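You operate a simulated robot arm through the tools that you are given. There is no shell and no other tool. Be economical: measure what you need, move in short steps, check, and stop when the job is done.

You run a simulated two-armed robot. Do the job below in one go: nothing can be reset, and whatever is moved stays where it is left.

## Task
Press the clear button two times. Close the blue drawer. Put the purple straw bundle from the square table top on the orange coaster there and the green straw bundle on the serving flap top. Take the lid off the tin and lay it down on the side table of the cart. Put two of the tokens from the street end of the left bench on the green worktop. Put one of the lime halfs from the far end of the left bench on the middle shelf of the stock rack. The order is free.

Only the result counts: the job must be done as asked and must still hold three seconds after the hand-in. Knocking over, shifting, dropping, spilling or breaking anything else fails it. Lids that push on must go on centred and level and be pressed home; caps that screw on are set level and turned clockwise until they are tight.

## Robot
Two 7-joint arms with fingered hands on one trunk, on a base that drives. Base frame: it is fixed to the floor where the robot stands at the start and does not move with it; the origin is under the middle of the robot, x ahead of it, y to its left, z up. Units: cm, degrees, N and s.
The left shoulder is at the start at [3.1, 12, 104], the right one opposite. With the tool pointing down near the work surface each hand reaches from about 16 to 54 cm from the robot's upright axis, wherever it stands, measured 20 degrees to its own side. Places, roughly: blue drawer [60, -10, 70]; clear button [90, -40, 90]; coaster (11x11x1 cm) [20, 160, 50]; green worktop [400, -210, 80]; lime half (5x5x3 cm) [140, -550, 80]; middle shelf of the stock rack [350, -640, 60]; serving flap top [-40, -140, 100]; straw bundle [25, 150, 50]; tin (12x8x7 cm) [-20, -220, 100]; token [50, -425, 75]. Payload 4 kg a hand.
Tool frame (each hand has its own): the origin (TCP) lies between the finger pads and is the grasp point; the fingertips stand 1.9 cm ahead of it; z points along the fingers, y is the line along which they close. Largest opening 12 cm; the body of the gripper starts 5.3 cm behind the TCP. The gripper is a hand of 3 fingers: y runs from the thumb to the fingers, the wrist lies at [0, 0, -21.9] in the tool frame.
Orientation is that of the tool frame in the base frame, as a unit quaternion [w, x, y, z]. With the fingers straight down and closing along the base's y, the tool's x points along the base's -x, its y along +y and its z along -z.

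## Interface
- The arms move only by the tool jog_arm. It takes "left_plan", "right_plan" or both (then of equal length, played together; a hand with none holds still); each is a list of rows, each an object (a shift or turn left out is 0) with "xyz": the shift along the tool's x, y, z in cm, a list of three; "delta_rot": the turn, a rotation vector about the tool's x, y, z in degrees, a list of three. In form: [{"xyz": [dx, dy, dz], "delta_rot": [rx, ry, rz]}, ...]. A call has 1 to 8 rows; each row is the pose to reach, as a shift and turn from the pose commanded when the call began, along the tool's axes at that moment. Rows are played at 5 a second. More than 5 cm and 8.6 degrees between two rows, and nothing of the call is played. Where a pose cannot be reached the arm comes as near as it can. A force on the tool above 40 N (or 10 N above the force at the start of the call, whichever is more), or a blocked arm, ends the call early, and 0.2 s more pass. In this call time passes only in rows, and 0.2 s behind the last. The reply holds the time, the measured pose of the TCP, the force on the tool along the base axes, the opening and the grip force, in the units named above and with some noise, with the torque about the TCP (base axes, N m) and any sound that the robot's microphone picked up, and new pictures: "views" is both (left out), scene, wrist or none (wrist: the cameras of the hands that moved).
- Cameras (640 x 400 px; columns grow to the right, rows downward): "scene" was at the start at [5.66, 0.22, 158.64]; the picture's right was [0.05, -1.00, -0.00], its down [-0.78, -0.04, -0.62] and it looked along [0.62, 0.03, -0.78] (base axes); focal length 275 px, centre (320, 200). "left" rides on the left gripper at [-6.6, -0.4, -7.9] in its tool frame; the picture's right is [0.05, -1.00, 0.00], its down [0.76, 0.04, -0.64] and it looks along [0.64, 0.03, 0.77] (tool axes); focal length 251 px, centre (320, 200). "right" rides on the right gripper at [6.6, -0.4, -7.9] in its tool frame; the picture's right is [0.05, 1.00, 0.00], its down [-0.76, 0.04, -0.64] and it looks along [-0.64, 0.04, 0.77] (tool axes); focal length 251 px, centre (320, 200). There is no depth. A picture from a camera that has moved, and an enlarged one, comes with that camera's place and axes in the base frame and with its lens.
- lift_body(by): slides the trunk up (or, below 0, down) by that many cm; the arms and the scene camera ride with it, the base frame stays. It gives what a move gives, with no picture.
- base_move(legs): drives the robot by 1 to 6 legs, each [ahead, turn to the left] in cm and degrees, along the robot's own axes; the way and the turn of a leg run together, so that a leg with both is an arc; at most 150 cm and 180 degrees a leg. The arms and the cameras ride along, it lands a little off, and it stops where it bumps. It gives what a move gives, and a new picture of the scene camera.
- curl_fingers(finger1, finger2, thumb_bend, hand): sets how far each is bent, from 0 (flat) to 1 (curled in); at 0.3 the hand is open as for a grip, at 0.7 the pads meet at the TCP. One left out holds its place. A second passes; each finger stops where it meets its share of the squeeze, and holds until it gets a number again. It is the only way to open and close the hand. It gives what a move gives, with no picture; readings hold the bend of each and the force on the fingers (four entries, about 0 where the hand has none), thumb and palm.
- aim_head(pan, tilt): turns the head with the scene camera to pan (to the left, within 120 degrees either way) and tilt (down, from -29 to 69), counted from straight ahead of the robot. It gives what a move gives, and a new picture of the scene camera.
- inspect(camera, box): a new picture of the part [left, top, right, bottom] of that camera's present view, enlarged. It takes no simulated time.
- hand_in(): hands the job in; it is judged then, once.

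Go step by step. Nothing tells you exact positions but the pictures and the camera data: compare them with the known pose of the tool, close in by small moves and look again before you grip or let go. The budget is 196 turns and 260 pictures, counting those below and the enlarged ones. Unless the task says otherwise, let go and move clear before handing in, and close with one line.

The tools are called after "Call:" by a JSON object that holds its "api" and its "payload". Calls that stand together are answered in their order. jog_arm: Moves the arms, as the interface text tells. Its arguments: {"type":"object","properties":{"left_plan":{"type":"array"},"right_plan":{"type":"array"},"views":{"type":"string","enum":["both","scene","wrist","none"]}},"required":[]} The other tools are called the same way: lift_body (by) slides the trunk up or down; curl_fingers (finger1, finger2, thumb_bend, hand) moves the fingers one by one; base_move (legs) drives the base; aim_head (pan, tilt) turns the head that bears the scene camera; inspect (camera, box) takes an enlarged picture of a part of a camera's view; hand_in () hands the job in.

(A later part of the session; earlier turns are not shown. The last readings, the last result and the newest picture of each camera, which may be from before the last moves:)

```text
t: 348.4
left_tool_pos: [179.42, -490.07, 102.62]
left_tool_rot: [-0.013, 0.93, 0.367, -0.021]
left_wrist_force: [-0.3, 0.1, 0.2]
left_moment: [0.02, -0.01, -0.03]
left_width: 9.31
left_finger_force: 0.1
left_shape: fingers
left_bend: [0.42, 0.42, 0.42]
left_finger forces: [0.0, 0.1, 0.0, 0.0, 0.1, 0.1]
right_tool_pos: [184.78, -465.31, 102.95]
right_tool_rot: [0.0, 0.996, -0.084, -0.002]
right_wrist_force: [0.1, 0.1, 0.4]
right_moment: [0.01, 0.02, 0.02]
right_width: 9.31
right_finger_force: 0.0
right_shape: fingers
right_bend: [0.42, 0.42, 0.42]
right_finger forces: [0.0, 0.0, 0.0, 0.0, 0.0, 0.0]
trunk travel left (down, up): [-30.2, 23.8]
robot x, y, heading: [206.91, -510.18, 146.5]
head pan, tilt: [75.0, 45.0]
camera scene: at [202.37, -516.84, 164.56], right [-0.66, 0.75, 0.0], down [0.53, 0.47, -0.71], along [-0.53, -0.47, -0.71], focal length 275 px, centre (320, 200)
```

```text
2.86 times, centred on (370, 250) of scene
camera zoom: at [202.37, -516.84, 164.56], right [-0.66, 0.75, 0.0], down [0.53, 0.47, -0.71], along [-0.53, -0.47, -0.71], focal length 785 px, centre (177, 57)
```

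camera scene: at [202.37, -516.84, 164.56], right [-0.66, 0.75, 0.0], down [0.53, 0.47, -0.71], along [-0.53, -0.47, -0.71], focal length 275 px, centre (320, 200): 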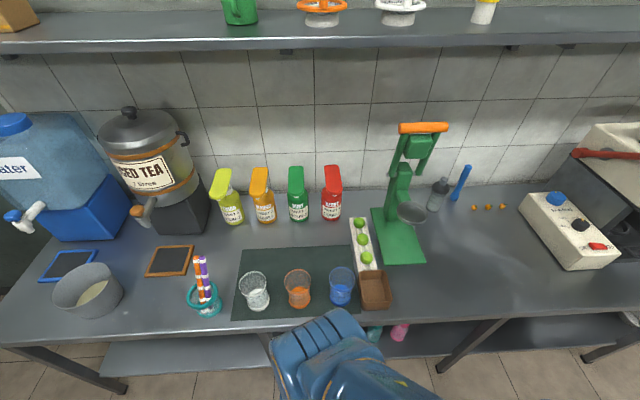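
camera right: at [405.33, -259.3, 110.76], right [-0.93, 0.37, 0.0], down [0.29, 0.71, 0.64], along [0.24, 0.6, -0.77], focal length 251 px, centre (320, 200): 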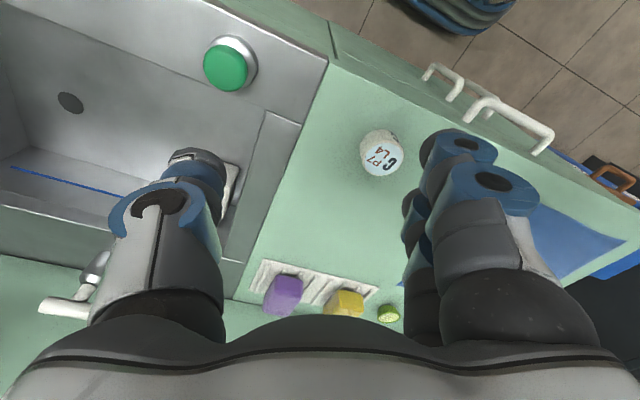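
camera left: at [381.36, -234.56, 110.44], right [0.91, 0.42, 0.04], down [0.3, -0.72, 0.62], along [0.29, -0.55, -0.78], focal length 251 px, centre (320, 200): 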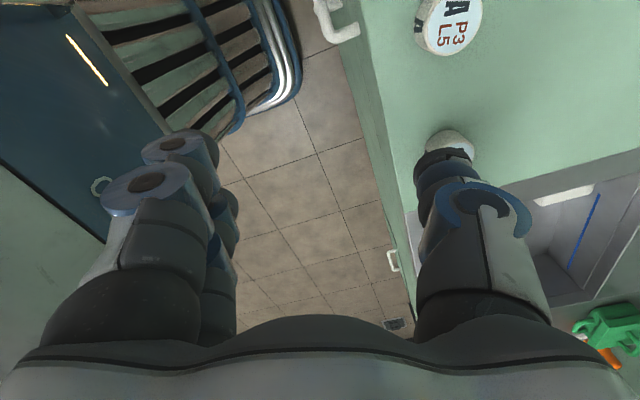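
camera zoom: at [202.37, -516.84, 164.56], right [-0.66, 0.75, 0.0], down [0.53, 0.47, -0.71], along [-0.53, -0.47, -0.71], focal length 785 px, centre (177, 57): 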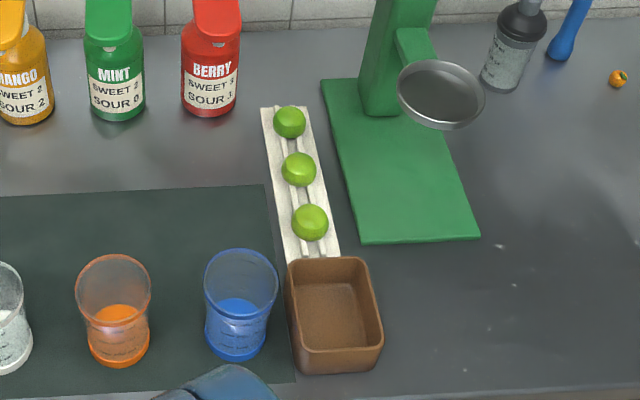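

The lime halves sit in a row on a white tray, and the nearest one is at about (151.7,-540,82). The bench edge is at x+y=-361. I turn left to face the bench.

Call:
{"api": "base_move", "payload": {"legs": [[1, 27], [1, 27]]}}

Call:
{"api": "base_move", "payload": {"legs": [[0, 24]]}}

Call:
{"api": "aim_head", "payload": {"pan": 0, "tilt": 50}}

```text
t: 351.3
left_tool_pos: [171.22, -517.02, 102.6]
left_tool_rot: [-0.005, 0.698, 0.716, -0.021]
left_wrist_force: [-0.4, -0.8, -1.1]
left_moment: [0.07, -0.02, 0.0]
left_width: 9.3
left_finger_force: 0.0
left_shape: fingers
left_bend: [0.42, 0.42, 0.42]
left_finger forces: [0.0, 0.0, 0.0, 0.0, 0.1, 0.1]
right_tool_pos: [156.4, -496.53, 102.98]
right_tool_rot: [-0.001, 0.944, 0.33, -0.001]
right_wrist_force: [0.1, -1.1, 0.0]
right_moment: [0.07, 0.0, -0.01]
right_width: 9.33
right_finger_force: 0.1
right_shape: fingers
right_bend: [0.42, 0.42, 0.42]
right_finger forces: [0.0, 0.0, 0.0, 0.0, 0.1, 0.1]
trunk travel left (down, up): [-30.2, 23.8]
robot x, y, heading: [203.69, -504.71, -164.2]
head pan, tilt: [75.0, 45.0]
stopped in leg 2: the robot was blocked; the commanded pose is now the measured one
camera scene: at [205.56, -512.92, 164.53], right [-1.0, -0.01, 0.0], down [-0.01, 0.71, -0.7], along [0.01, -0.7, -0.71], focal length 275 px, centre (320, 200)
```

scene: 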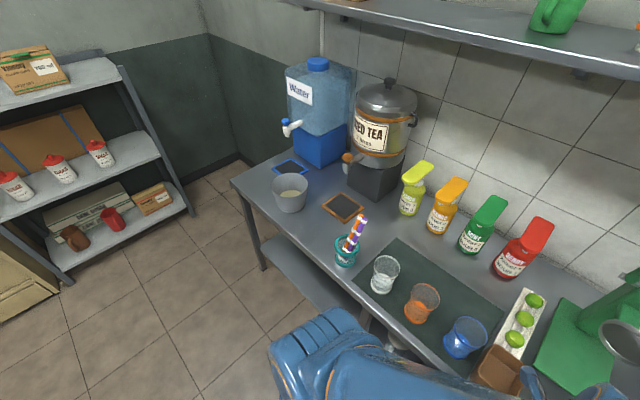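

```text
t: 353.0
left_tool_pos: [179.3, -528.9, 102.64]
left_tool_rot: [0.001, 0.532, 0.846, -0.025]
left_wrist_force: [0.5, -0.5, -0.1]
left_moment: [-0.02, 0.02, 0.02]
left_width: 9.33
left_finger_force: 0.0
left_shape: fingers
left_bend: [0.42, 0.42, 0.42]
left_finger forces: [0.1, 0.0, 0.0, 0.0, 0.0, 0.0]
right_tool_pos: [157.01, -516.53, 102.94]
right_tool_rot: [0.0, 0.853, 0.522, -0.001]
right_wrist_force: [-0.3, 0.2, 0.1]
right_moment: [0.0, 0.03, 0.02]
right_width: 9.34
right_finger_force: 0.0
right_shape: fingers
right_bend: [0.42, 0.42, 0.42]
right_finger forces: [0.0, 0.0, 0.0, 0.1, 0.0, 0.0]
trunk travel left (down, up): [-30.2, 23.8]
robot x, y, heading: [201.72, -502.82, -140.0]
head pan, tilt: [75.0, 45.0]
camera scene: at [206.68, -508.68, 164.57], right [-0.91, -0.42, 0.0], down [-0.3, 0.64, -0.71], along [0.3, -0.64, -0.71], focal length 275 px, centre (320, 200)
```

scene: 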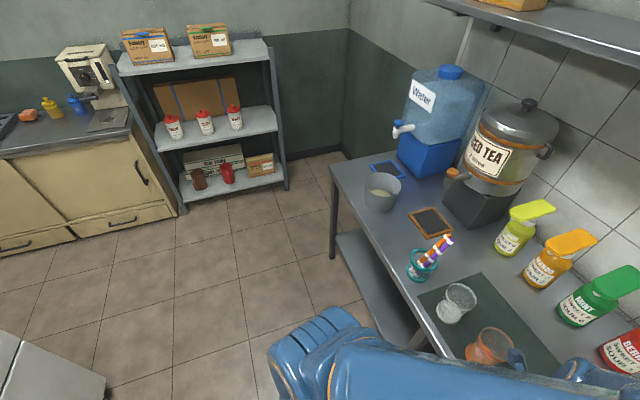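

```text
t: 354.5
left_tool_pos: [179.28, -528.99, 102.5]
left_tool_rot: [0.001, 0.532, 0.846, -0.025]
left_wrist_force: [0.3, 0.0, 0.9]
left_moment: [0.0, 0.02, 0.0]
left_width: 9.33
left_finger_force: 0.1
left_shape: fingers
left_bend: [0.42, 0.42, 0.42]
left_finger forces: [0.1, 0.0, 0.0, 0.0, 0.0, 0.0]
right_tool_pos: [157.11, -516.73, 102.93]
right_tool_rot: [0.001, 0.853, 0.522, -0.001]
right_wrist_force: [-0.3, 0.0, -0.5]
right_moment: [-0.01, -0.03, 0.03]
right_width: 9.31
right_finger_force: 0.1
right_shape: fingers
right_bend: [0.42, 0.42, 0.42]
right_finger forces: [0.0, 0.0, 0.0, 0.0, 0.1, 0.0]
trunk travel left (down, up): [-30.2, 23.8]
robot x, y, heading: [201.67, -502.38, -139.9]
head pan, tilt: [0.0, 50.0]
camera scene: at [197.35, -506.47, 163.87], right [-0.64, 0.76, 0.0], down [0.59, 0.49, -0.64], along [-0.49, -0.41, -0.77], focal length 275 px, centre (320, 200)
```

scene: 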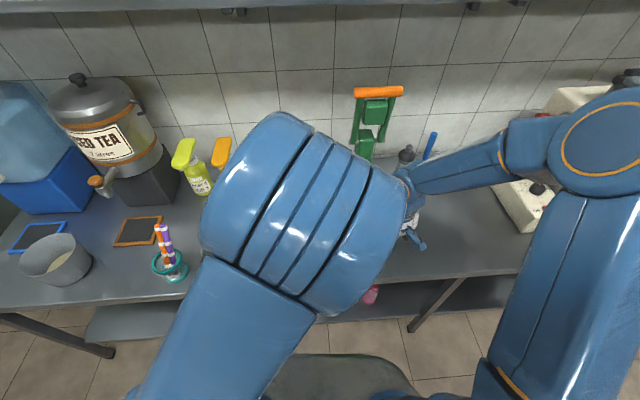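

I shift the left arm aside, then drive in 8.

Call:
{"api": "jog_arm", "payload": {"left_plan": [{"xyz": [-4.4, 1.1, 0]}, {"xyz": [-8.7, 2.3, 0]}, {"xyz": [-13, 3.4, 0]}, {"xyz": [-17.4, 4.5, 0]}, {"xyz": [-21.5, 5.6, 0]}], "views": "none"}}

Call:
{"api": "base_move", "payload": {"legs": [[8, 0]]}}

```text
t: 355.7
left_tool_pos: [193.61, -546.08, 103.01]
left_tool_rot: [0.001, 0.532, 0.846, -0.025]
left_wrist_force: [1.0, 0.0, 0.3]
left_moment: [-0.03, 0.01, -0.05]
left_width: 9.31
left_finger_force: 0.1
left_shape: fingers
left_bend: [0.42, 0.42, 0.42]
left_finger forces: [0.1, 0.1, 0.0, 0.1, 0.0, 0.0]
right_tool_pos: [157.17, -516.65, 102.9]
right_tool_rot: [-0.001, 0.853, 0.522, -0.002]
right_wrist_force: [0.7, -0.3, 0.4]
right_moment: [0.02, 0.04, -0.01]
right_width: 9.33
right_finger_force: 0.1
right_shape: fingers
right_bend: [0.42, 0.42, 0.42]
right_finger forces: [0.0, 0.0, 0.0, 0.1, 0.0, 0.0]
trunk travel left (down, up): [-30.2, 23.8]
robot x, y, heading: [201.71, -502.29, -139.9]
head pan, tilt: [0.0, 50.0]
```

```text
t: 356.7
left_tool_pos: [187.19, -551.34, 102.82]
left_tool_rot: [0.0, 0.532, 0.847, -0.022]
left_wrist_force: [-0.9, 0.0, -0.5]
left_moment: [0.0, -0.01, 0.01]
left_width: 9.31
left_finger_force: 0.2
left_shape: fingers
left_bend: [0.42, 0.42, 0.42]
left_finger forces: [0.0, 0.1, 0.1, 0.0, 0.1, 0.1]
right_tool_pos: [150.82, -521.92, 102.82]
right_tool_rot: [0.0, 0.853, 0.522, -0.001]
right_wrist_force: [-0.4, -0.6, -0.3]
right_moment: [0.06, -0.05, -0.01]
right_width: 9.3
right_finger_force: 0.1
right_shape: fingers
right_bend: [0.42, 0.42, 0.42]
right_finger forces: [0.0, 0.1, 0.1, 0.0, 0.0, 0.0]
trunk travel left (down, up): [-30.2, 23.8]
robot x, y, heading: [195.45, -507.52, -139.9]
head pan, tilt: [0.0, 50.0]
camera scene: at [190.97, -511.81, 163.85], right [-0.64, 0.77, 0.0], down [0.59, 0.49, -0.64], along [-0.49, -0.41, -0.77], focal length 275 px, centre (320, 200)
```

scene: 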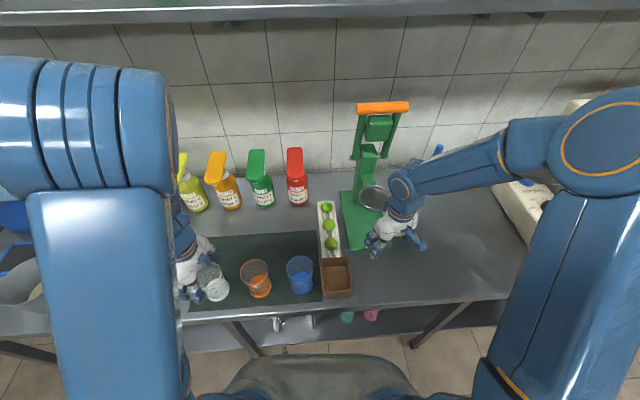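

L3 is at (151.4,-540.1). The right hand moves over it.

Call:
{"api": "curl_fingers", "payload": {"hand": "right", "finger1": 0.45, "finger2": 0.45, "thumb_bend": 0.45}}

Call:
{"api": "jog_arm", "payload": {"right_plan": [{"xyz": [-4, 2.2, 0]}, {"xyz": [-8, 4.4, 0]}, {"xyz": [-12, 6.6, 0]}, {"xyz": [-15.9, 8.8, 0]}, {"xyz": [-15.9, 8.8, 4]}, {"xyz": [-15.9, 8.8, 7]}], "views": "both"}}

```text
t: 357.7
left_tool_pos: [187.28, -551.1, 102.97]
left_tool_rot: [0.001, 0.532, 0.846, -0.024]
left_wrist_force: [-0.1, -0.6, 0.7]
left_moment: [0.01, 0.05, -0.01]
left_width: 9.3
left_finger_force: 0.0
left_shape: fingers
left_bend: [0.42, 0.42, 0.42]
left_finger forces: [0.0, 0.0, 0.0, 0.1, 0.0, 0.0]
right_tool_pos: [150.89, -521.89, 102.94]
right_tool_rot: [0.001, 0.853, 0.522, -0.002]
right_wrist_force: [0.2, 1.0, 0.1]
right_moment: [-0.03, 0.01, 0.02]
right_width: 8.42
right_finger_force: 0.1
right_shape: fingers
right_bend: [0.45, 0.45, 0.45]
right_finger forces: [0.0, 0.1, 0.0, 0.0, 0.1, 0.1]
trunk travel left (down, up): [-30.2, 23.8]
robot x, y, heading: [195.48, -507.82, -139.8]
head pan, tilt: [0.0, 50.0]
```

```text
t: 359.1
left_tool_pos: [187.37, -551.19, 102.92]
left_tool_rot: [0.0, 0.532, 0.847, -0.024]
left_wrist_force: [-0.6, 0.6, 0.0]
left_moment: [0.02, -0.01, -0.01]
left_width: 9.31
left_finger_force: 0.0
left_shape: fingers
left_bend: [0.42, 0.42, 0.42]
left_finger forces: [0.0, 0.1, 0.0, 0.0, 0.0, 0.1]
right_tool_pos: [151.55, -540.11, 95.8]
right_tool_rot: [0.0, 0.853, 0.522, -0.002]
right_wrist_force: [0.2, -0.2, 0.3]
right_moment: [-0.02, 0.0, -0.01]
right_width: 8.4
right_finger_force: 0.1
right_shape: fingers
right_bend: [0.45, 0.45, 0.45]
right_finger forces: [0.0, 0.1, 0.0, 0.0, 0.0, 0.0]
trunk travel left (down, up): [-30.2, 23.8]
robot x, y, heading: [195.42, -507.99, -139.9]
head pan, tilt: [0.0, 50.0]
camera scene: at [191.2, -511.74, 163.86], right [-0.64, 0.77, 0.0], down [0.59, 0.49, -0.64], along [-0.49, -0.41, -0.77], focal length 275 px, centre (320, 200)
camera right: at [154.25, -534.01, 103.86], right [0.91, -0.41, 0.0], down [-0.31, -0.7, 0.65], along [-0.26, -0.59, -0.76], focal length 251 px, centre (320, 200)
```

scene: 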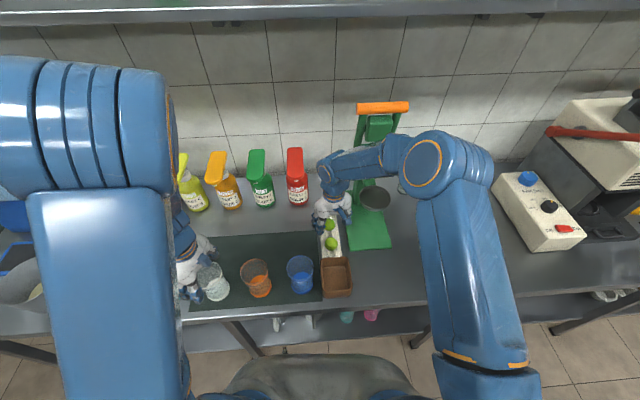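
right: 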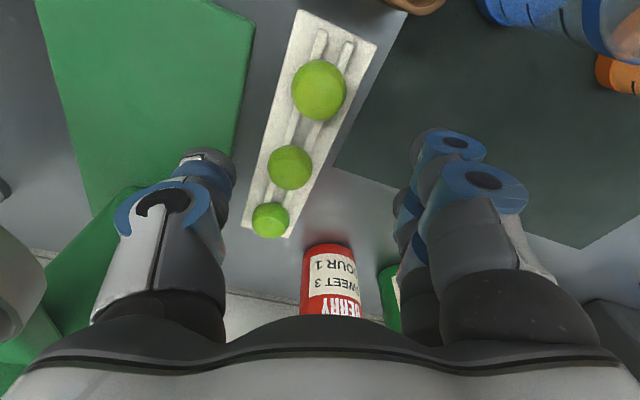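

Call:
{"api": "jog_arm", "payload": {"right_plan": [{"xyz": [0, 0.1, 4]}, {"xyz": [0, 0.1, 8]}, {"xyz": [0, 0.1, 11]}, {"xyz": [0, 0.1, 12.3]}], "views": "wrist"}}

```text
t: 360.1
left_tool_pos: [187.26, -551.15, 103.06]
left_tool_rot: [0.001, 0.532, 0.846, -0.024]
left_wrist_force: [-1.1, -0.7, -1.4]
left_moment: [-0.01, 0.02, -0.02]
left_width: 9.32
left_finger_force: 0.0
left_shape: fingers
left_bend: [0.42, 0.42, 0.42]
left_finger forces: [0.0, 0.0, 0.0, 0.0, 0.0, 0.0]
right_tool_pos: [151.54, -540.01, 83.66]
right_tool_rot: [0.001, 0.853, 0.521, -0.001]
right_wrist_force: [0.3, 0.8, -0.5]
right_moment: [-0.01, -0.01, 0.02]
right_width: 8.41
right_finger_force: 0.0
right_shape: fingers
right_bend: [0.45, 0.45, 0.45]
right_finger forces: [0.0, 0.0, 0.1, 0.0, 0.0, 0.1]
trunk travel left (down, up): [-30.2, 23.8]
robot x, y, heading: [195.45, -508.13, -139.7]
head pan, tilt: [0.0, 50.0]
camera right: at [154.35, -533.89, 91.58], right [0.91, -0.41, 0.0], down [-0.31, -0.7, 0.65], along [-0.26, -0.59, -0.76], focal length 251 px, centre (320, 200)
```

right: 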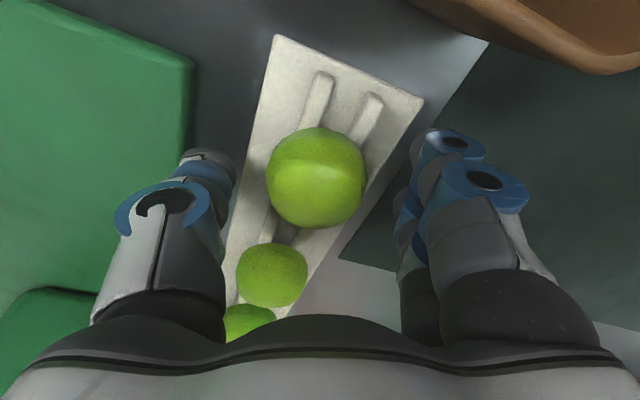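

Call:
{"api": "jog_arm", "payload": {"right_plan": [{"xyz": [0.5, -0.2, 0.4]}, {"xyz": [0.5, -0.2, 0.8]}], "views": "none"}}

Call:
{"api": "curl_fingers", "payload": {"hand": "right", "finger1": 0.62, "finger2": 0.62, "thumb_bend": 0.62}}

Call:
{"api": "inspect", "payload": {"camera": "right", "box": [100, 20, 540, 300]}}

```text
t: 360.7
left_tool_pos: [187.34, -551.18, 102.99]
left_tool_rot: [0.001, 0.532, 0.847, -0.026]
left_wrist_force: [-0.8, -0.1, -0.2]
left_moment: [-0.02, 0.0, -0.01]
left_width: 9.31
left_finger_force: 0.0
left_shape: fingers
left_bend: [0.42, 0.42, 0.42]
left_finger forces: [0.0, 0.1, 0.1, 0.1, 0.0, 0.1]
right_tool_pos: [151.65, -539.55, 82.86]
right_tool_rot: [0.001, 0.853, 0.522, -0.001]
right_wrist_force: [2.1, -0.4, 1.2]
right_moment: [-0.01, -0.02, -0.01]
right_width: 8.38
right_finger_force: 0.7
right_shape: fingers
right_bend: [0.45, 0.45, 0.45]
right_finger forces: [0.4, 0.0, 0.0, 0.0, 0.8, 0.0]
trunk travel left (down, up): [-30.2, 23.8]
robot x, y, heading: [195.34, -507.81, -140.0]
head pan, tilt: [0.0, 50.0]
```

```text
t: 361.7
left_tool_pos: [187.41, -551.15, 103.03]
left_tool_rot: [-0.001, 0.532, 0.846, -0.026]
left_wrist_force: [0.2, -0.3, 0.1]
left_moment: [0.03, 0.02, -0.02]
left_width: 9.31
left_finger_force: 0.0
left_shape: fingers
left_bend: [0.42, 0.42, 0.42]
left_finger forces: [0.0, 0.0, 0.1, 0.1, 0.1, 0.1]
right_tool_pos: [151.76, -539.59, 82.91]
right_tool_rot: [0.002, 0.853, 0.522, -0.003]
right_wrist_force: [5.2, -3.4, 11.1]
right_moment: [-0.18, -0.42, -0.15]
right_width: 5.4
right_finger_force: 12.8
right_shape: fingers
right_bend: [0.55, 0.59, 0.56]
right_finger forces: [11.3, 6.9, 0.0, 0.0, 7.9, 0.0]
trunk travel left (down, up): [-30.2, 23.8]
robot x, y, heading: [195.91, -507.78, -139.7]
head pan, tilt: [0.0, 50.0]
```

```text
1.43 times, centred on (320, 160) of right
camera zoom: at [154.56, -533.42, 90.9], right [0.91, -0.41, 0.0], down [-0.31, -0.7, 0.65], along [-0.26, -0.59, -0.76], focal length 359 px, centre (320, 257)
```

zoom: 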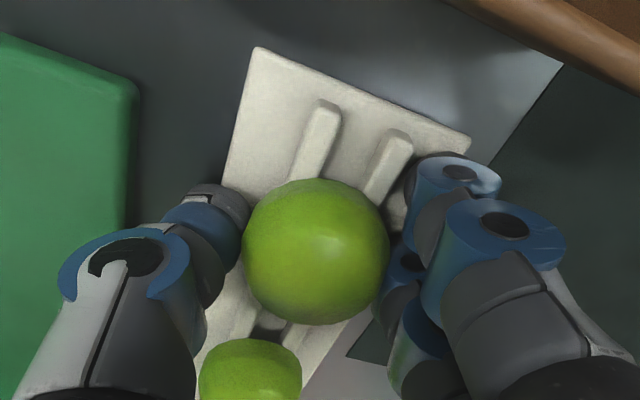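

Call:
{"api": "jog_arm", "payload": {"right_plan": [{"xyz": [0, 0, -0.5]}, {"xyz": [0, 0, -1]}, {"xyz": [0, 0, -1.5]}, {"xyz": [0, 0, -2]}], "views": "wrist"}}

```text
t: 362.7
left_tool_pos: [187.34, -551.14, 102.97]
left_tool_rot: [0.0, 0.532, 0.846, -0.024]
left_wrist_force: [-0.4, -0.9, 0.0]
left_moment: [0.03, -0.02, -0.01]
left_width: 9.32
left_finger_force: 0.1
left_shape: fingers
left_bend: [0.42, 0.42, 0.42]
left_finger forces: [0.0, 0.0, 0.0, 0.0, 0.0, 0.0]
right_tool_pos: [151.68, -539.54, 84.84]
right_tool_rot: [0.0, 0.853, 0.522, -0.002]
right_wrist_force: [0.1, 0.2, -1.4]
right_moment: [-0.01, -0.01, -0.02]
right_width: 4.27
right_finger_force: 7.8
right_shape: fingers
right_bend: [0.61, 0.59, 0.57]
right_finger forces: [1.4, 6.2, 0.0, 0.0, 8.3, 0.1]
trunk travel left (down, up): [-30.2, 23.8]
robot x, y, heading: [195.65, -507.7, -139.8]
head pan, tilt: [0.0, 50.0]
camera right: at [154.41, -533.37, 92.89], right [0.91, -0.41, 0.0], down [-0.31, -0.7, 0.65], along [-0.26, -0.59, -0.76], focal length 251 px, centre (320, 200)
```

right: 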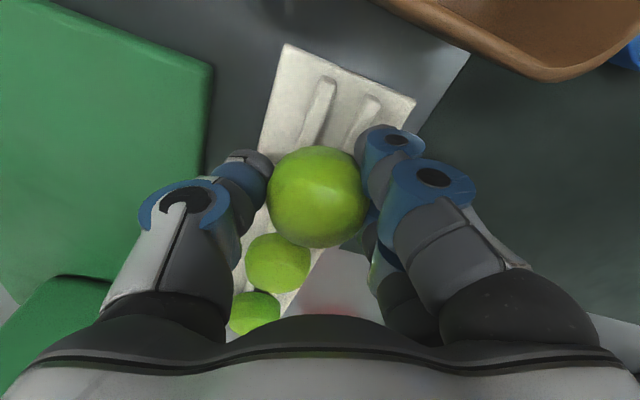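

The lime half came up and the tray stayed. I lift on and check.

Call:
{"api": "jog_arm", "payload": {"right_plan": [{"xyz": [0, 0, -3]}, {"xyz": [0, 0, -7]}, {"xyz": [0, 0, -11]}, {"xyz": [0, 0, -15]}, {"xyz": [0, 0, -19]}, {"xyz": [4, -2, -20]}, {"xyz": [8, -4.2, -20]}], "views": "both"}}

```text
t: 364.3
left_tool_pos: [187.17, -551.04, 103.15]
left_tool_rot: [0.0, 0.533, 0.846, -0.024]
left_wrist_force: [0.0, -0.2, 0.5]
left_moment: [-0.01, -0.05, 0.02]
left_width: 9.31
left_finger_force: 0.1
left_shape: fingers
left_bend: [0.42, 0.42, 0.42]
left_finger forces: [0.0, 0.0, 0.0, 0.0, 0.1, 0.1]
right_tool_pos: [151.51, -530.36, 104.65]
right_tool_rot: [0.0, 0.853, 0.522, -0.001]
right_wrist_force: [0.0, 0.2, 0.4]
right_moment: [0.01, 0.01, 0.0]
right_width: 4.25
right_finger_force: 7.6
right_shape: fingers
right_bend: [0.61, 0.59, 0.57]
right_finger forces: [1.4, 6.2, 0.0, 0.0, 8.1, 0.0]
trunk travel left (down, up): [-30.2, 23.8]
robot x, y, heading: [195.74, -507.59, -140.1]
head pan, tilt: [0.0, 50.0]
camera scene: at [191.23, -511.51, 163.87], right [-0.64, 0.77, 0.0], down [0.59, 0.49, -0.64], along [-0.49, -0.41, -0.77], focal length 275 px, centre (320, 200)
camera right: at [154.28, -524.18, 112.8], right [0.91, -0.41, 0.0], down [-0.31, -0.7, 0.65], along [-0.26, -0.59, -0.76], focal length 251 px, centre (320, 200)
```

scene: 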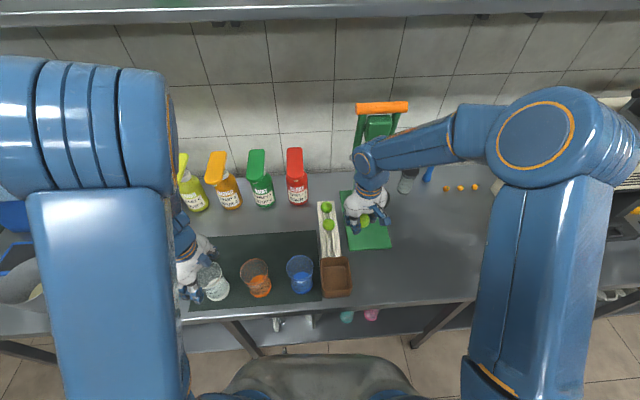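
right: 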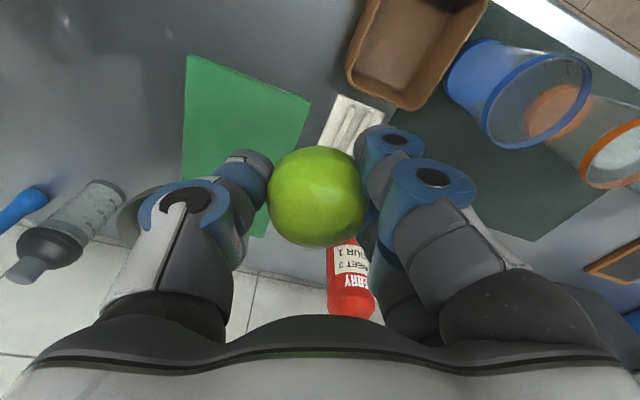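

The lime half is held. Next is the rack: its middle shelf (z about 60) has free room at its right end, around x+y=-327. I back off from the bench.

Call:
{"api": "base_move", "payload": {"legs": [[-16, 0]]}}

Call:
{"api": "base_move", "payload": {"legs": [[1, 27]]}}

Call:
{"api": "base_move", "payload": {"legs": [[2, 27]]}}

```text
t: 365.7
left_tool_pos: [199.78, -540.66, 103.07]
left_tool_rot: [0.001, 0.531, 0.847, -0.025]
left_wrist_force: [0.1, 0.0, 0.0]
left_moment: [-0.04, -0.01, -0.03]
left_width: 9.33
left_finger_force: 0.1
left_shape: fingers
left_bend: [0.42, 0.42, 0.42]
left_finger forces: [0.0, 0.0, 0.1, 0.0, 0.0, 0.0]
right_tool_pos: [163.9, -519.94, 105.01]
right_tool_rot: [0.001, 0.852, 0.523, -0.002]
right_wrist_force: [0.5, 0.4, -0.1]
right_moment: [-0.04, -0.02, 0.01]
right_width: 4.22
right_finger_force: 8.2
right_shape: fingers
right_bend: [0.61, 0.59, 0.57]
right_finger forces: [1.4, 6.3, 0.0, 0.0, 8.1, 0.0]
trunk travel left (down, up): [-30.2, 23.8]
robot x, y, heading: [207.8, -497.43, -139.7]
head pan, tilt: [0.0, 50.0]
camera scene: at [203.74, -501.09, 163.88], right [-0.65, 0.76, 0.0], down [0.58, 0.49, -0.64], along [-0.49, -0.42, -0.77], focal length 275 px, centre (320, 200)
```

scene: 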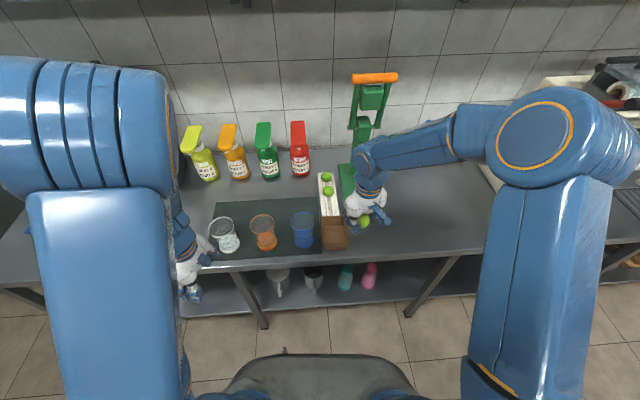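

```text
t: 367.5
left_tool_pos: [220.22, -540.19, 103.07]
left_tool_rot: [0.006, 0.314, 0.949, -0.023]
left_wrist_force: [-0.3, -0.2, 0.0]
left_moment: [-0.01, -0.03, -0.02]
left_width: 9.27
left_finger_force: 0.1
left_shape: fingers
left_bend: [0.42, 0.42, 0.42]
left_finger forces: [0.0, 0.0, 0.0, 0.1, 0.0, 0.0]
right_tool_pos: [178.93, -538.43, 104.79]
right_tool_rot: [0.001, 0.703, 0.711, -0.002]
right_wrist_force: [-0.6, 0.3, -1.0]
right_moment: [-0.01, 0.02, -0.03]
right_width: 4.24
right_finger_force: 7.4
right_shape: fingers
right_bend: [0.61, 0.59, 0.57]
right_finger forces: [1.2, 6.3, 0.0, 0.0, 8.0, 0.0]
trunk travel left (down, up): [-30.2, 23.8]
robot x, y, heading: [204.0, -496.54, -112.0]
head pan, tilt: [0.0, 50.0]
camera scene: at [202.0, -502.0, 163.87], right [-0.93, 0.38, 0.0], down [0.29, 0.71, -0.64], along [-0.24, -0.6, -0.77], focal length 275 px, centre (320, 200)
```

scene: 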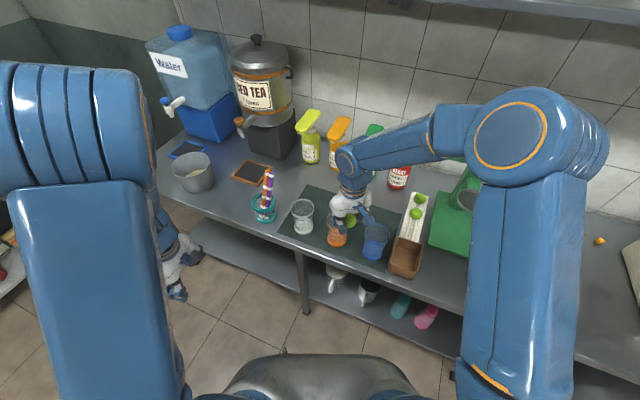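

```text
t: 369.3
left_tool_pos: [238.12, -530.19, 103.07]
left_tool_rot: [0.013, 0.084, 0.996, -0.021]
left_wrist_force: [0.1, 0.1, -0.1]
left_moment: [0.03, 0.01, 0.0]
left_width: 9.3
left_finger_force: 0.1
left_shape: fingers
left_bend: [0.42, 0.42, 0.42]
left_finger forces: [0.0, 0.0, 0.0, 0.0, 0.1, 0.0]
right_tool_pos: [200.33, -547.4, 104.75]
right_tool_rot: [0.002, 0.519, 0.855, -0.001]
right_wrist_force: [0.0, -0.6, 0.6]
right_moment: [0.02, -0.02, 0.02]
right_width: 4.24
right_finger_force: 7.5
right_shape: fingers
right_bend: [0.61, 0.58, 0.57]
right_finger forces: [1.2, 6.2, 0.1, 0.0, 7.9, 0.0]
trunk travel left (down, up): [-30.2, 23.8]
robot x, y, heading: [200.28, -499.22, -84.9]
head pan, tilt: [0.0, 50.0]
camera scene: at [200.88, -504.78, 163.87], right [-1.0, -0.09, 0.0], down [-0.07, 0.76, -0.64], along [0.06, -0.64, -0.77], focal length 275 px, centre (320, 200)
```

scene: 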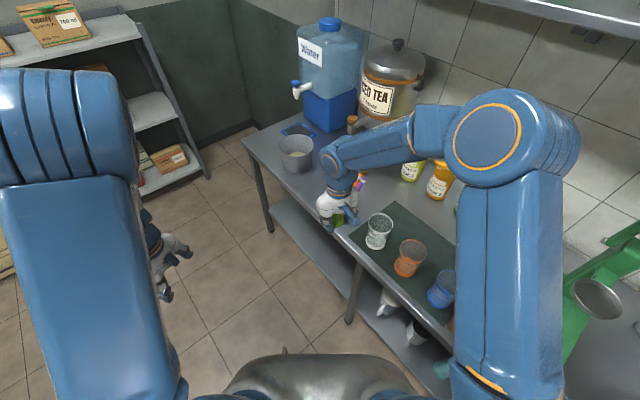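

Call:
{"api": "base_move", "payload": {"legs": [[6, 22]]}}

Call:
{"api": "base_move", "payload": {"legs": [[8, 18]]}}

Call:
{"api": "aim_head", "payload": {"pan": 0, "tilt": 35}}

```text
t: 370.8
left_tool_pos: [248.92, -520.28, 102.95]
left_tool_rot: [0.015, -0.103, 0.994, -0.02]
left_wrist_force: [-0.2, 0.5, 0.2]
left_moment: [-0.03, 0.01, 0.02]
left_width: 9.3
left_finger_force: 0.0
left_shape: fingers
left_bend: [0.42, 0.42, 0.42]
left_finger forces: [0.0, 0.0, 0.0, 0.1, 0.0, 0.1]
right_tool_pos: [220.16, -550.04, 104.76]
right_tool_rot: [0.001, 0.349, 0.937, -0.001]
right_wrist_force: [0.7, 0.3, 0.0]
right_moment: [-0.03, 0.03, 0.0]
right_width: 4.17
right_finger_force: 7.9
right_shape: fingers
right_bend: [0.61, 0.58, 0.57]
right_finger forces: [1.1, 6.3, 0.0, 0.1, 7.7, 0.0]
trunk travel left (down, up): [-30.2, 23.8]
robot x, y, heading: [200.03, -506.08, -63.3]
head pan, tilt: [0.0, 50.0]
camera scene: at [202.82, -511.44, 163.86], right [-0.89, -0.45, 0.0], down [-0.35, 0.68, -0.64], along [0.29, -0.57, -0.77], focal length 275 px, centre (320, 200)
```

scene: 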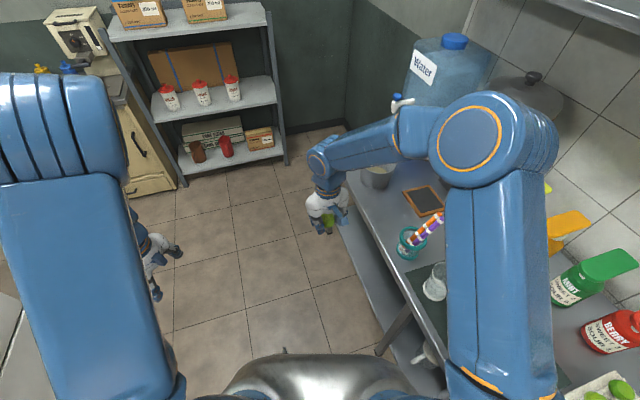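

```text
t: 372.2
left_tool_pos: [255.43, -511.12, 102.92]
left_tool_rot: [0.017, -0.258, 0.966, -0.016]
left_wrist_force: [-0.5, -0.6, 0.4]
left_moment: [0.02, -0.01, -0.01]
left_width: 9.34
left_finger_force: 0.0
left_shape: fingers
left_bend: [0.42, 0.42, 0.42]
left_finger forces: [0.0, 0.0, 0.1, 0.0, 0.0, 0.1]
right_tool_pos: [237.37, -548.32, 104.88]
right_tool_rot: [0.001, 0.2, 0.98, -0.001]
right_wrist_force: [0.4, 0.6, -0.3]
right_moment: [0.01, 0.01, 0.0]
right_width: 4.16
right_finger_force: 7.4
right_shape: fingers
right_bend: [0.61, 0.59, 0.57]
right_finger forces: [1.0, 6.4, 0.0, 0.0, 7.8, 0.1]
trunk travel left (down, up): [-30.2, 23.8]
robot x, y, heading: [203.27, -514.16, -45.4]
head pan, tilt: [0.0, 50.0]
camera scene: at [207.29, -518.36, 163.87], right [-0.71, -0.7, 0.0], down [-0.54, 0.55, -0.64], along [0.45, -0.46, -0.77], focal length 275 px, centre (320, 200)
```

scene: 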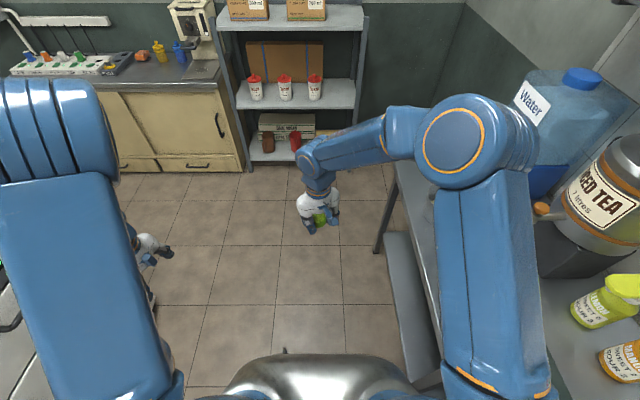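

```text
t: 373.0
left_tool_pos: [255.48, -511.23, 102.93]
left_tool_rot: [0.017, -0.258, 0.966, -0.016]
left_wrist_force: [-0.3, 0.6, 0.9]
left_moment: [-0.01, 0.0, 0.01]
left_width: 9.33
left_finger_force: 0.1
left_shape: fingers
left_bend: [0.42, 0.42, 0.42]
left_finger forces: [0.1, 0.0, 0.0, 0.0, 0.1, 0.0]
right_tool_pos: [237.28, -548.34, 104.82]
right_tool_rot: [0.001, 0.198, 0.98, -0.002]
right_wrist_force: [0.2, -0.4, -0.5]
right_moment: [-0.01, 0.02, 0.04]
right_width: 4.18
right_finger_force: 7.9
right_shape: fingers
right_bend: [0.61, 0.59, 0.57]
right_finger forces: [1.1, 6.4, 0.1, 0.1, 7.7, 0.1]
trunk travel left (down, up): [-30.2, 23.8]
robot x, y, heading: [203.03, -514.15, -45.5]
head pan, tilt: [0.0, 35.0]
camera scene: at [208.05, -519.22, 166.03], right [-0.71, -0.7, 0.0], down [-0.4, 0.41, -0.82], along [0.57, -0.58, -0.57], focal length 275 px, centre (320, 200)
```

scene: 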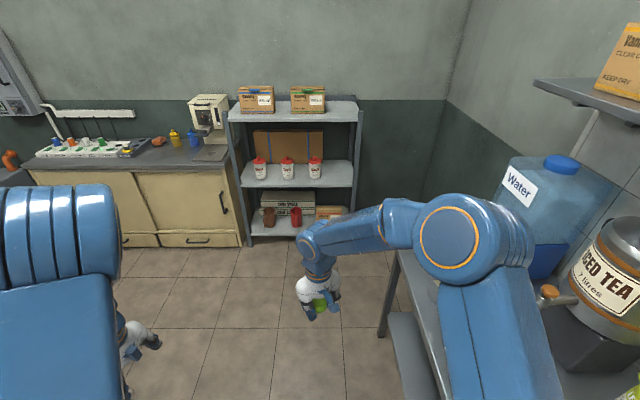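

I'm facing the rack squarely. The middle shelf is at z≈62 (top shelf 110), and its right end is free. I drive up to it.

Call:
{"api": "base_move", "payload": {"legs": [[112, 1]]}}

```text
t: 378.8
left_tool_pos: [336.89, -588.77, 103.06]
left_tool_rot: [0.018, -0.278, 0.96, -0.016]
left_wrist_force: [0.3, -0.5, 0.3]
left_moment: [0.0, 0.0, -0.01]
left_width: 9.31
left_finger_force: 0.0
left_shape: fingers
left_bend: [0.42, 0.42, 0.42]
left_finger forces: [0.1, 0.0, 0.0, 0.0, 0.0, 0.0]
right_tool_pos: [320.47, -626.85, 104.85]
right_tool_rot: [0.002, 0.179, 0.984, 0.0]
right_wrist_force: [0.2, 0.7, -0.1]
right_moment: [-0.02, 0.02, -0.01]
right_width: 4.17
right_finger_force: 7.4
right_shape: fingers
right_bend: [0.61, 0.59, 0.57]
right_finger forces: [1.1, 6.4, 0.1, 0.1, 7.7, 0.1]
trunk travel left (down, up): [-30.2, 23.8]
robot x, y, heading: [284.98, -594.24, -43.4]
head pan, tilt: [0.0, 35.0]
camera scene: at [290.01, -598.85, 166.04], right [-0.69, -0.73, 0.0], down [-0.42, 0.39, -0.82], along [0.6, -0.56, -0.57], focal length 275 px, centre (320, 200)
```

scene: 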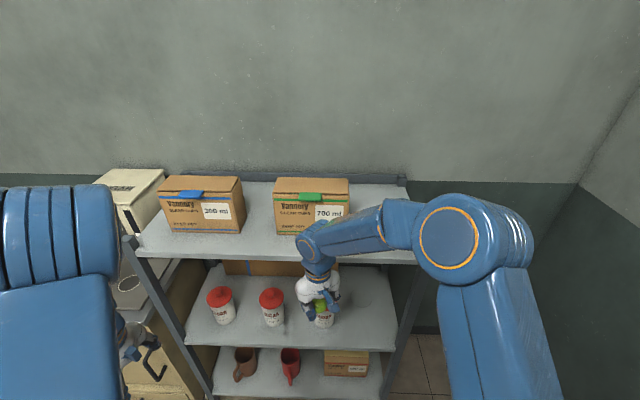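

The hand is near the top shelf's edge. I back off 8 and lower the trunk before reaching in.

Call:
{"api": "base_move", "payload": {"legs": [[-8, 0]]}}

Call:
{"api": "lift_body", "payload": {"by": -28}}

Call:
{"api": "aim_head", "payload": {"pan": 0, "tilt": 45}}

```text
t: 379.9
left_tool_pos: [331.03, -583.13, 103.04]
left_tool_rot: [0.019, -0.277, 0.96, -0.016]
left_wrist_force: [-0.1, -0.2, -0.4]
left_moment: [0.0, -0.02, 0.0]
left_width: 9.33
left_finger_force: 0.0
left_shape: fingers
left_bend: [0.42, 0.42, 0.42]
left_finger forces: [0.0, 0.0, 0.0, 0.0, 0.0, 0.0]
right_tool_pos: [314.48, -620.95, 104.9]
right_tool_rot: [0.003, 0.179, 0.984, -0.001]
right_wrist_force: [0.0, -0.2, -0.3]
right_moment: [-0.07, -0.02, 0.01]
right_width: 4.16
right_finger_force: 7.1
right_shape: fingers
right_bend: [0.61, 0.59, 0.57]
right_finger forces: [1.0, 6.4, 0.0, 0.1, 7.7, 0.0]
trunk travel left (down, up): [-30.2, 23.8]
robot x, y, heading: [278.87, -588.5, -43.1]
head pan, tilt: [0.0, 35.0]
camera scene: at [283.84, -593.03, 166.05], right [-0.69, -0.73, 0.0], down [-0.42, 0.39, -0.82], along [0.6, -0.56, -0.57], focal length 275 px, centre (320, 200)
```

scene: 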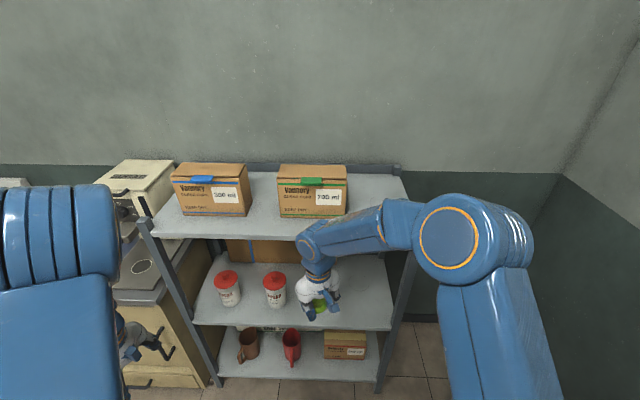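

```text
t: 382.7
left_tool_pos: [331.01, -583.11, 75.08]
left_tool_rot: [0.018, -0.277, 0.96, -0.016]
left_wrist_force: [-0.8, 0.1, 0.2]
left_moment: [-0.02, -0.02, -0.01]
left_width: 9.3
left_finger_force: 0.1
left_shape: fingers
left_bend: [0.42, 0.42, 0.42]
left_finger forces: [0.0, 0.1, 0.0, 0.1, 0.0, 0.0]
right_tool_pos: [314.38, -621.2, 76.89]
right_tool_rot: [0.002, 0.179, 0.984, -0.001]
right_wrist_force: [-0.9, 0.2, -0.2]
right_moment: [-0.01, -0.05, -0.01]
right_width: 4.14
right_finger_force: 7.4
right_shape: fingers
right_bend: [0.61, 0.59, 0.57]
right_finger forces: [1.0, 6.4, 0.1, 0.1, 7.6, 0.1]
trunk travel left (down, up): [-2.2, 51.8]
robot x, y, heading: [278.9, -588.48, -42.9]
head pan, tilt: [0.0, 35.0]
```

```text
t: 383.4
left_tool_pos: [331.15, -583.16, 75.0]
left_tool_rot: [0.018, -0.278, 0.96, -0.016]
left_wrist_force: [-0.2, 0.2, 0.3]
left_moment: [-0.01, 0.02, -0.03]
left_width: 9.3
left_finger_force: 0.0
left_shape: fingers
left_bend: [0.42, 0.42, 0.42]
left_finger forces: [0.1, 0.1, 0.0, 0.1, 0.0, 0.0]
right_tool_pos: [314.33, -621.21, 76.8]
right_tool_rot: [0.002, 0.179, 0.984, -0.001]
right_wrist_force: [-0.4, 0.2, -0.6]
right_moment: [-0.04, -0.02, 0.0]
right_width: 4.15
right_finger_force: 7.5
right_shape: fingers
right_bend: [0.61, 0.59, 0.57]
right_finger forces: [1.0, 6.4, 0.0, 0.0, 7.6, 0.0]
trunk travel left (down, up): [-2.2, 51.8]
robot x, y, heading: [278.94, -588.36, -43.2]
head pan, tilt: [0.0, 45.0]
camera scene: at [283.56, -592.77, 136.56], right [-0.69, -0.73, 0.0], down [-0.52, 0.48, -0.71], along [0.52, -0.48, -0.71], focal length 275 px, centre (320, 200)
```

scene: 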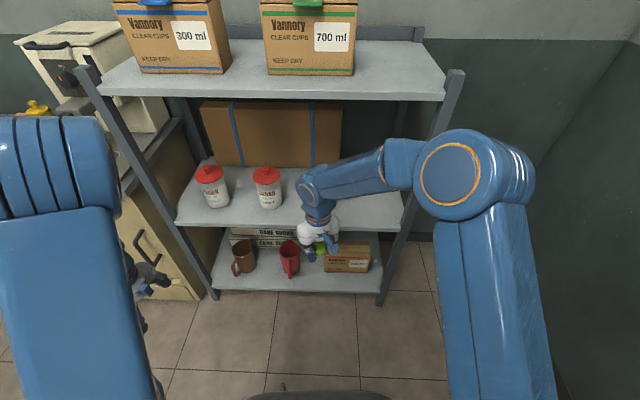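

I shift the hand right by 16 and lower it to shelf height outside the rack.

Call:
{"api": "jog_arm", "payload": {"right_plan": [{"xyz": [1.3, -3, 1.6]}, {"xyz": [2.5, -6.1, 3.2]}, {"xyz": [3.8, -9.1, 4.8]}, {"xyz": [5, -12.2, 6.4]}, {"xyz": [6.3, -15.2, 8]}], "views": "scene"}}

```text
t: 384.6
left_tool_pos: [330.95, -583.29, 75.01]
left_tool_rot: [0.019, -0.278, 0.96, -0.016]
left_wrist_force: [-0.6, 0.1, 0.1]
left_moment: [-0.01, -0.01, 0.01]
left_width: 9.29
left_finger_force: 0.1
left_shape: fingers
left_bend: [0.42, 0.42, 0.42]
left_finger forces: [0.1, 0.0, 0.0, 0.1, 0.0, 0.0]
right_tool_pos: [303.26, -633.17, 68.67]
right_tool_rot: [0.002, 0.178, 0.984, 0.0]
right_wrist_force: [-0.1, 0.9, -0.2]
right_moment: [-0.03, 0.05, 0.02]
right_width: 4.15
right_finger_force: 7.1
right_shape: fingers
right_bend: [0.61, 0.59, 0.57]
right_finger forces: [0.8, 6.5, 0.0, 0.0, 7.6, 0.1]
trunk travel left (down, up): [-2.2, 51.8]
robot x, y, heading: [279.17, -588.51, -43.0]
head pan, tilt: [0.0, 45.0]
camera scene: at [283.54, -592.81, 136.56], right [-0.69, -0.73, 0.0], down [-0.52, 0.48, -0.71], along [0.52, -0.48, -0.71], focal length 275 px, centre (320, 200)
```

scene: 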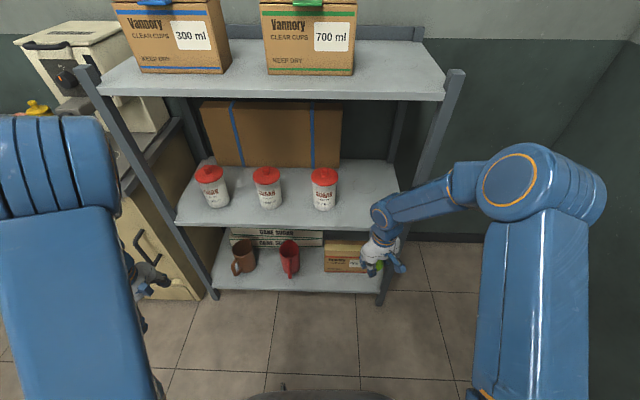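

Call:
{"api": "jog_arm", "payload": {"left_plan": [{"xyz": [1, 3.9, -1]}, {"xyz": [2, 7.8, -2]}, {"xyz": [3, 11.6, -3]}], "views": "none"}}

Call:
{"api": "base_move", "payload": {"legs": [[15, -1]]}}

```text
t: 385.4
left_tool_pos: [322.15, -574.9, 77.51]
left_tool_rot: [0.018, -0.278, 0.96, -0.016]
left_wrist_force: [-0.1, 0.7, -0.9]
left_moment: [0.0, 0.04, 0.0]
left_width: 9.33
left_finger_force: 0.2
left_shape: fingers
left_bend: [0.42, 0.42, 0.42]
left_finger forces: [0.0, 0.1, 0.0, 0.1, 0.0, 0.0]
right_tool_pos: [303.24, -633.01, 68.79]
right_tool_rot: [0.001, 0.179, 0.984, -0.001]
right_wrist_force: [-0.6, 0.1, 0.8]
right_moment: [0.0, 0.01, -0.01]
right_width: 4.14
right_finger_force: 7.3
right_shape: fingers
right_bend: [0.61, 0.59, 0.57]
right_finger forces: [0.9, 6.4, 0.1, 0.0, 7.5, 0.1]
trunk travel left (down, up): [-2.2, 51.8]
robot x, y, heading: [278.92, -588.62, -43.2]
head pan, tilt: [0.0, 45.0]
```

```text
t: 386.8
left_tool_pos: [333.46, -586.15, 77.46]
left_tool_rot: [0.018, -0.27, 0.963, -0.015]
left_wrist_force: [0.1, 0.3, 0.0]
left_moment: [0.0, 0.0, 0.0]
left_width: 9.31
left_finger_force: 0.1
left_shape: fingers
left_bend: [0.42, 0.42, 0.42]
left_finger forces: [0.0, 0.1, 0.1, 0.0, 0.1, 0.1]
right_tool_pos: [313.57, -644.17, 68.69]
right_tool_rot: [0.001, 0.186, 0.982, 0.0]
right_wrist_force: [-0.6, 0.1, 0.3]
right_moment: [-0.01, -0.01, -0.01]
right_width: 4.13
right_finger_force: 7.2
right_shape: fingers
right_bend: [0.61, 0.59, 0.57]
right_finger forces: [0.9, 6.3, 0.1, 0.0, 7.5, 0.0]
trunk travel left (down, up): [-2.2, 51.8]
robot x, y, heading: [290.17, -598.68, -44.1]
head pan, tilt: [0.0, 45.0]
camera scene: at [294.75, -603.35, 136.55], right [-0.7, -0.72, 0.0], down [-0.51, 0.49, -0.71], along [0.5, -0.49, -0.71], focal length 275 px, centre (320, 200)
```

scene: 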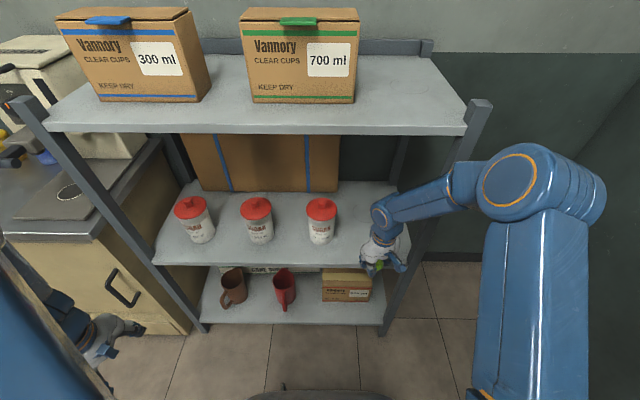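

Call:
{"api": "jog_arm", "payload": {"right_plan": [{"xyz": [-2.9, -0.5, 0]}, {"xyz": [-5.8, -1, 0]}, {"xyz": [-8.6, -1.4, 0]}], "views": "both"}}

```text
t: 387.6
left_tool_pos: [333.31, -586.17, 77.46]
left_tool_rot: [0.018, -0.269, 0.963, -0.016]
left_wrist_force: [1.0, 0.4, 0.4]
left_moment: [-0.01, -0.01, -0.05]
left_width: 9.29
left_finger_force: 0.1
left_shape: fingers
left_bend: [0.42, 0.42, 0.42]
left_finger forces: [0.0, 0.0, 0.0, 0.0, 0.1, 0.0]
right_tool_pos: [320.9, -648.45, 68.78]
right_tool_rot: [0.001, 0.186, 0.983, 0.0]
right_wrist_force: [-0.4, 0.1, -0.2]
right_moment: [-0.01, 0.02, 0.01]
right_width: 4.15
right_finger_force: 7.6
right_shape: fingers
right_bend: [0.61, 0.59, 0.57]
right_finger forces: [0.9, 6.4, 0.0, 0.0, 7.6, 0.1]
trunk travel left (down, up): [-2.2, 51.8]
robot x, y, heading: [290.14, -598.76, -44.2]
head pan, tilt: [0.0, 45.0]
camera scene: at [294.61, -603.21, 136.55], right [-0.7, -0.72, 0.0], down [-0.51, 0.49, -0.71], along [0.51, -0.49, -0.71], focal length 275 px, centre (320, 200)
camera right: at [314.74, -646.36, 76.8], right [0.31, 0.95, 0.0], down [0.73, -0.24, 0.65], along [0.61, -0.2, -0.76], focal length 251 px, centre (320, 200)
```

scene: 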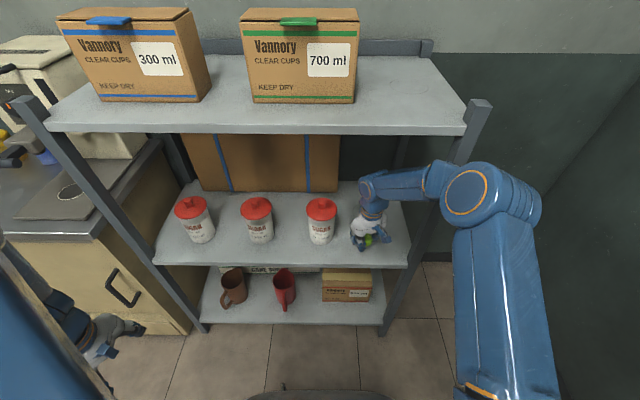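
right: 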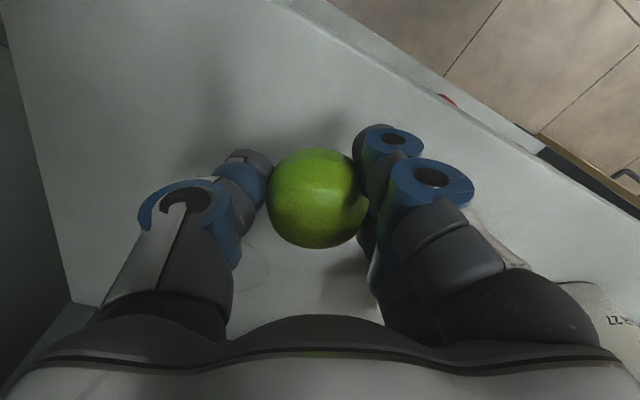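

The lime is over the shelf, clear of the canister and post. I lower it gently.

Call:
{"api": "jog_arm", "payload": {"right_plan": [{"xyz": [0, 0, 1]}, {"xyz": [0, 0, 2]}, {"xyz": [0, 0, 2.7]}, {"xyz": [0, 0, 3.3]}, {"xyz": [0, 0, 3.8]}], "views": "wrist"}}

```text
t: 388.8
left_tool_pos: [333.34, -585.98, 77.42]
left_tool_rot: [0.018, -0.271, 0.962, -0.016]
left_wrist_force: [0.4, 0.5, 0.1]
left_moment: [-0.02, 0.01, 0.02]
left_width: 9.3
left_finger_force: 0.0
left_shape: fingers
left_bend: [0.42, 0.42, 0.42]
left_finger forces: [0.0, 0.1, 0.0, 0.1, 0.0, 0.0]
right_tool_pos: [321.08, -648.46, 64.99]
right_tool_rot: [0.002, 0.186, 0.982, 0.0]
right_wrist_force: [-0.4, -0.1, -0.3]
right_moment: [0.01, -0.02, 0.01]
right_width: 4.13
right_finger_force: 7.1
right_shape: fingers
right_bend: [0.61, 0.59, 0.57]
right_finger forces: [0.9, 6.4, 0.1, 0.0, 7.5, 0.0]
trunk travel left (down, up): [-2.2, 51.8]
robot x, y, heading: [290.27, -598.75, -44.5]
head pan, tilt: [0.0, 45.0]
camera right: at [314.8, -646.37, 72.96], right [0.31, 0.95, 0.0], down [0.72, -0.24, 0.65], along [0.61, -0.2, -0.76], focal length 251 px, centre (320, 200)
```

right: 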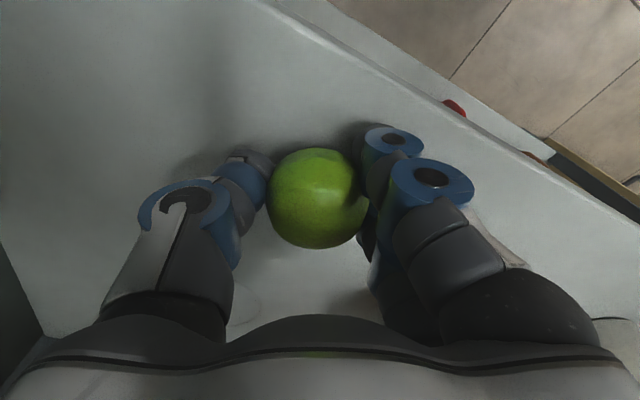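

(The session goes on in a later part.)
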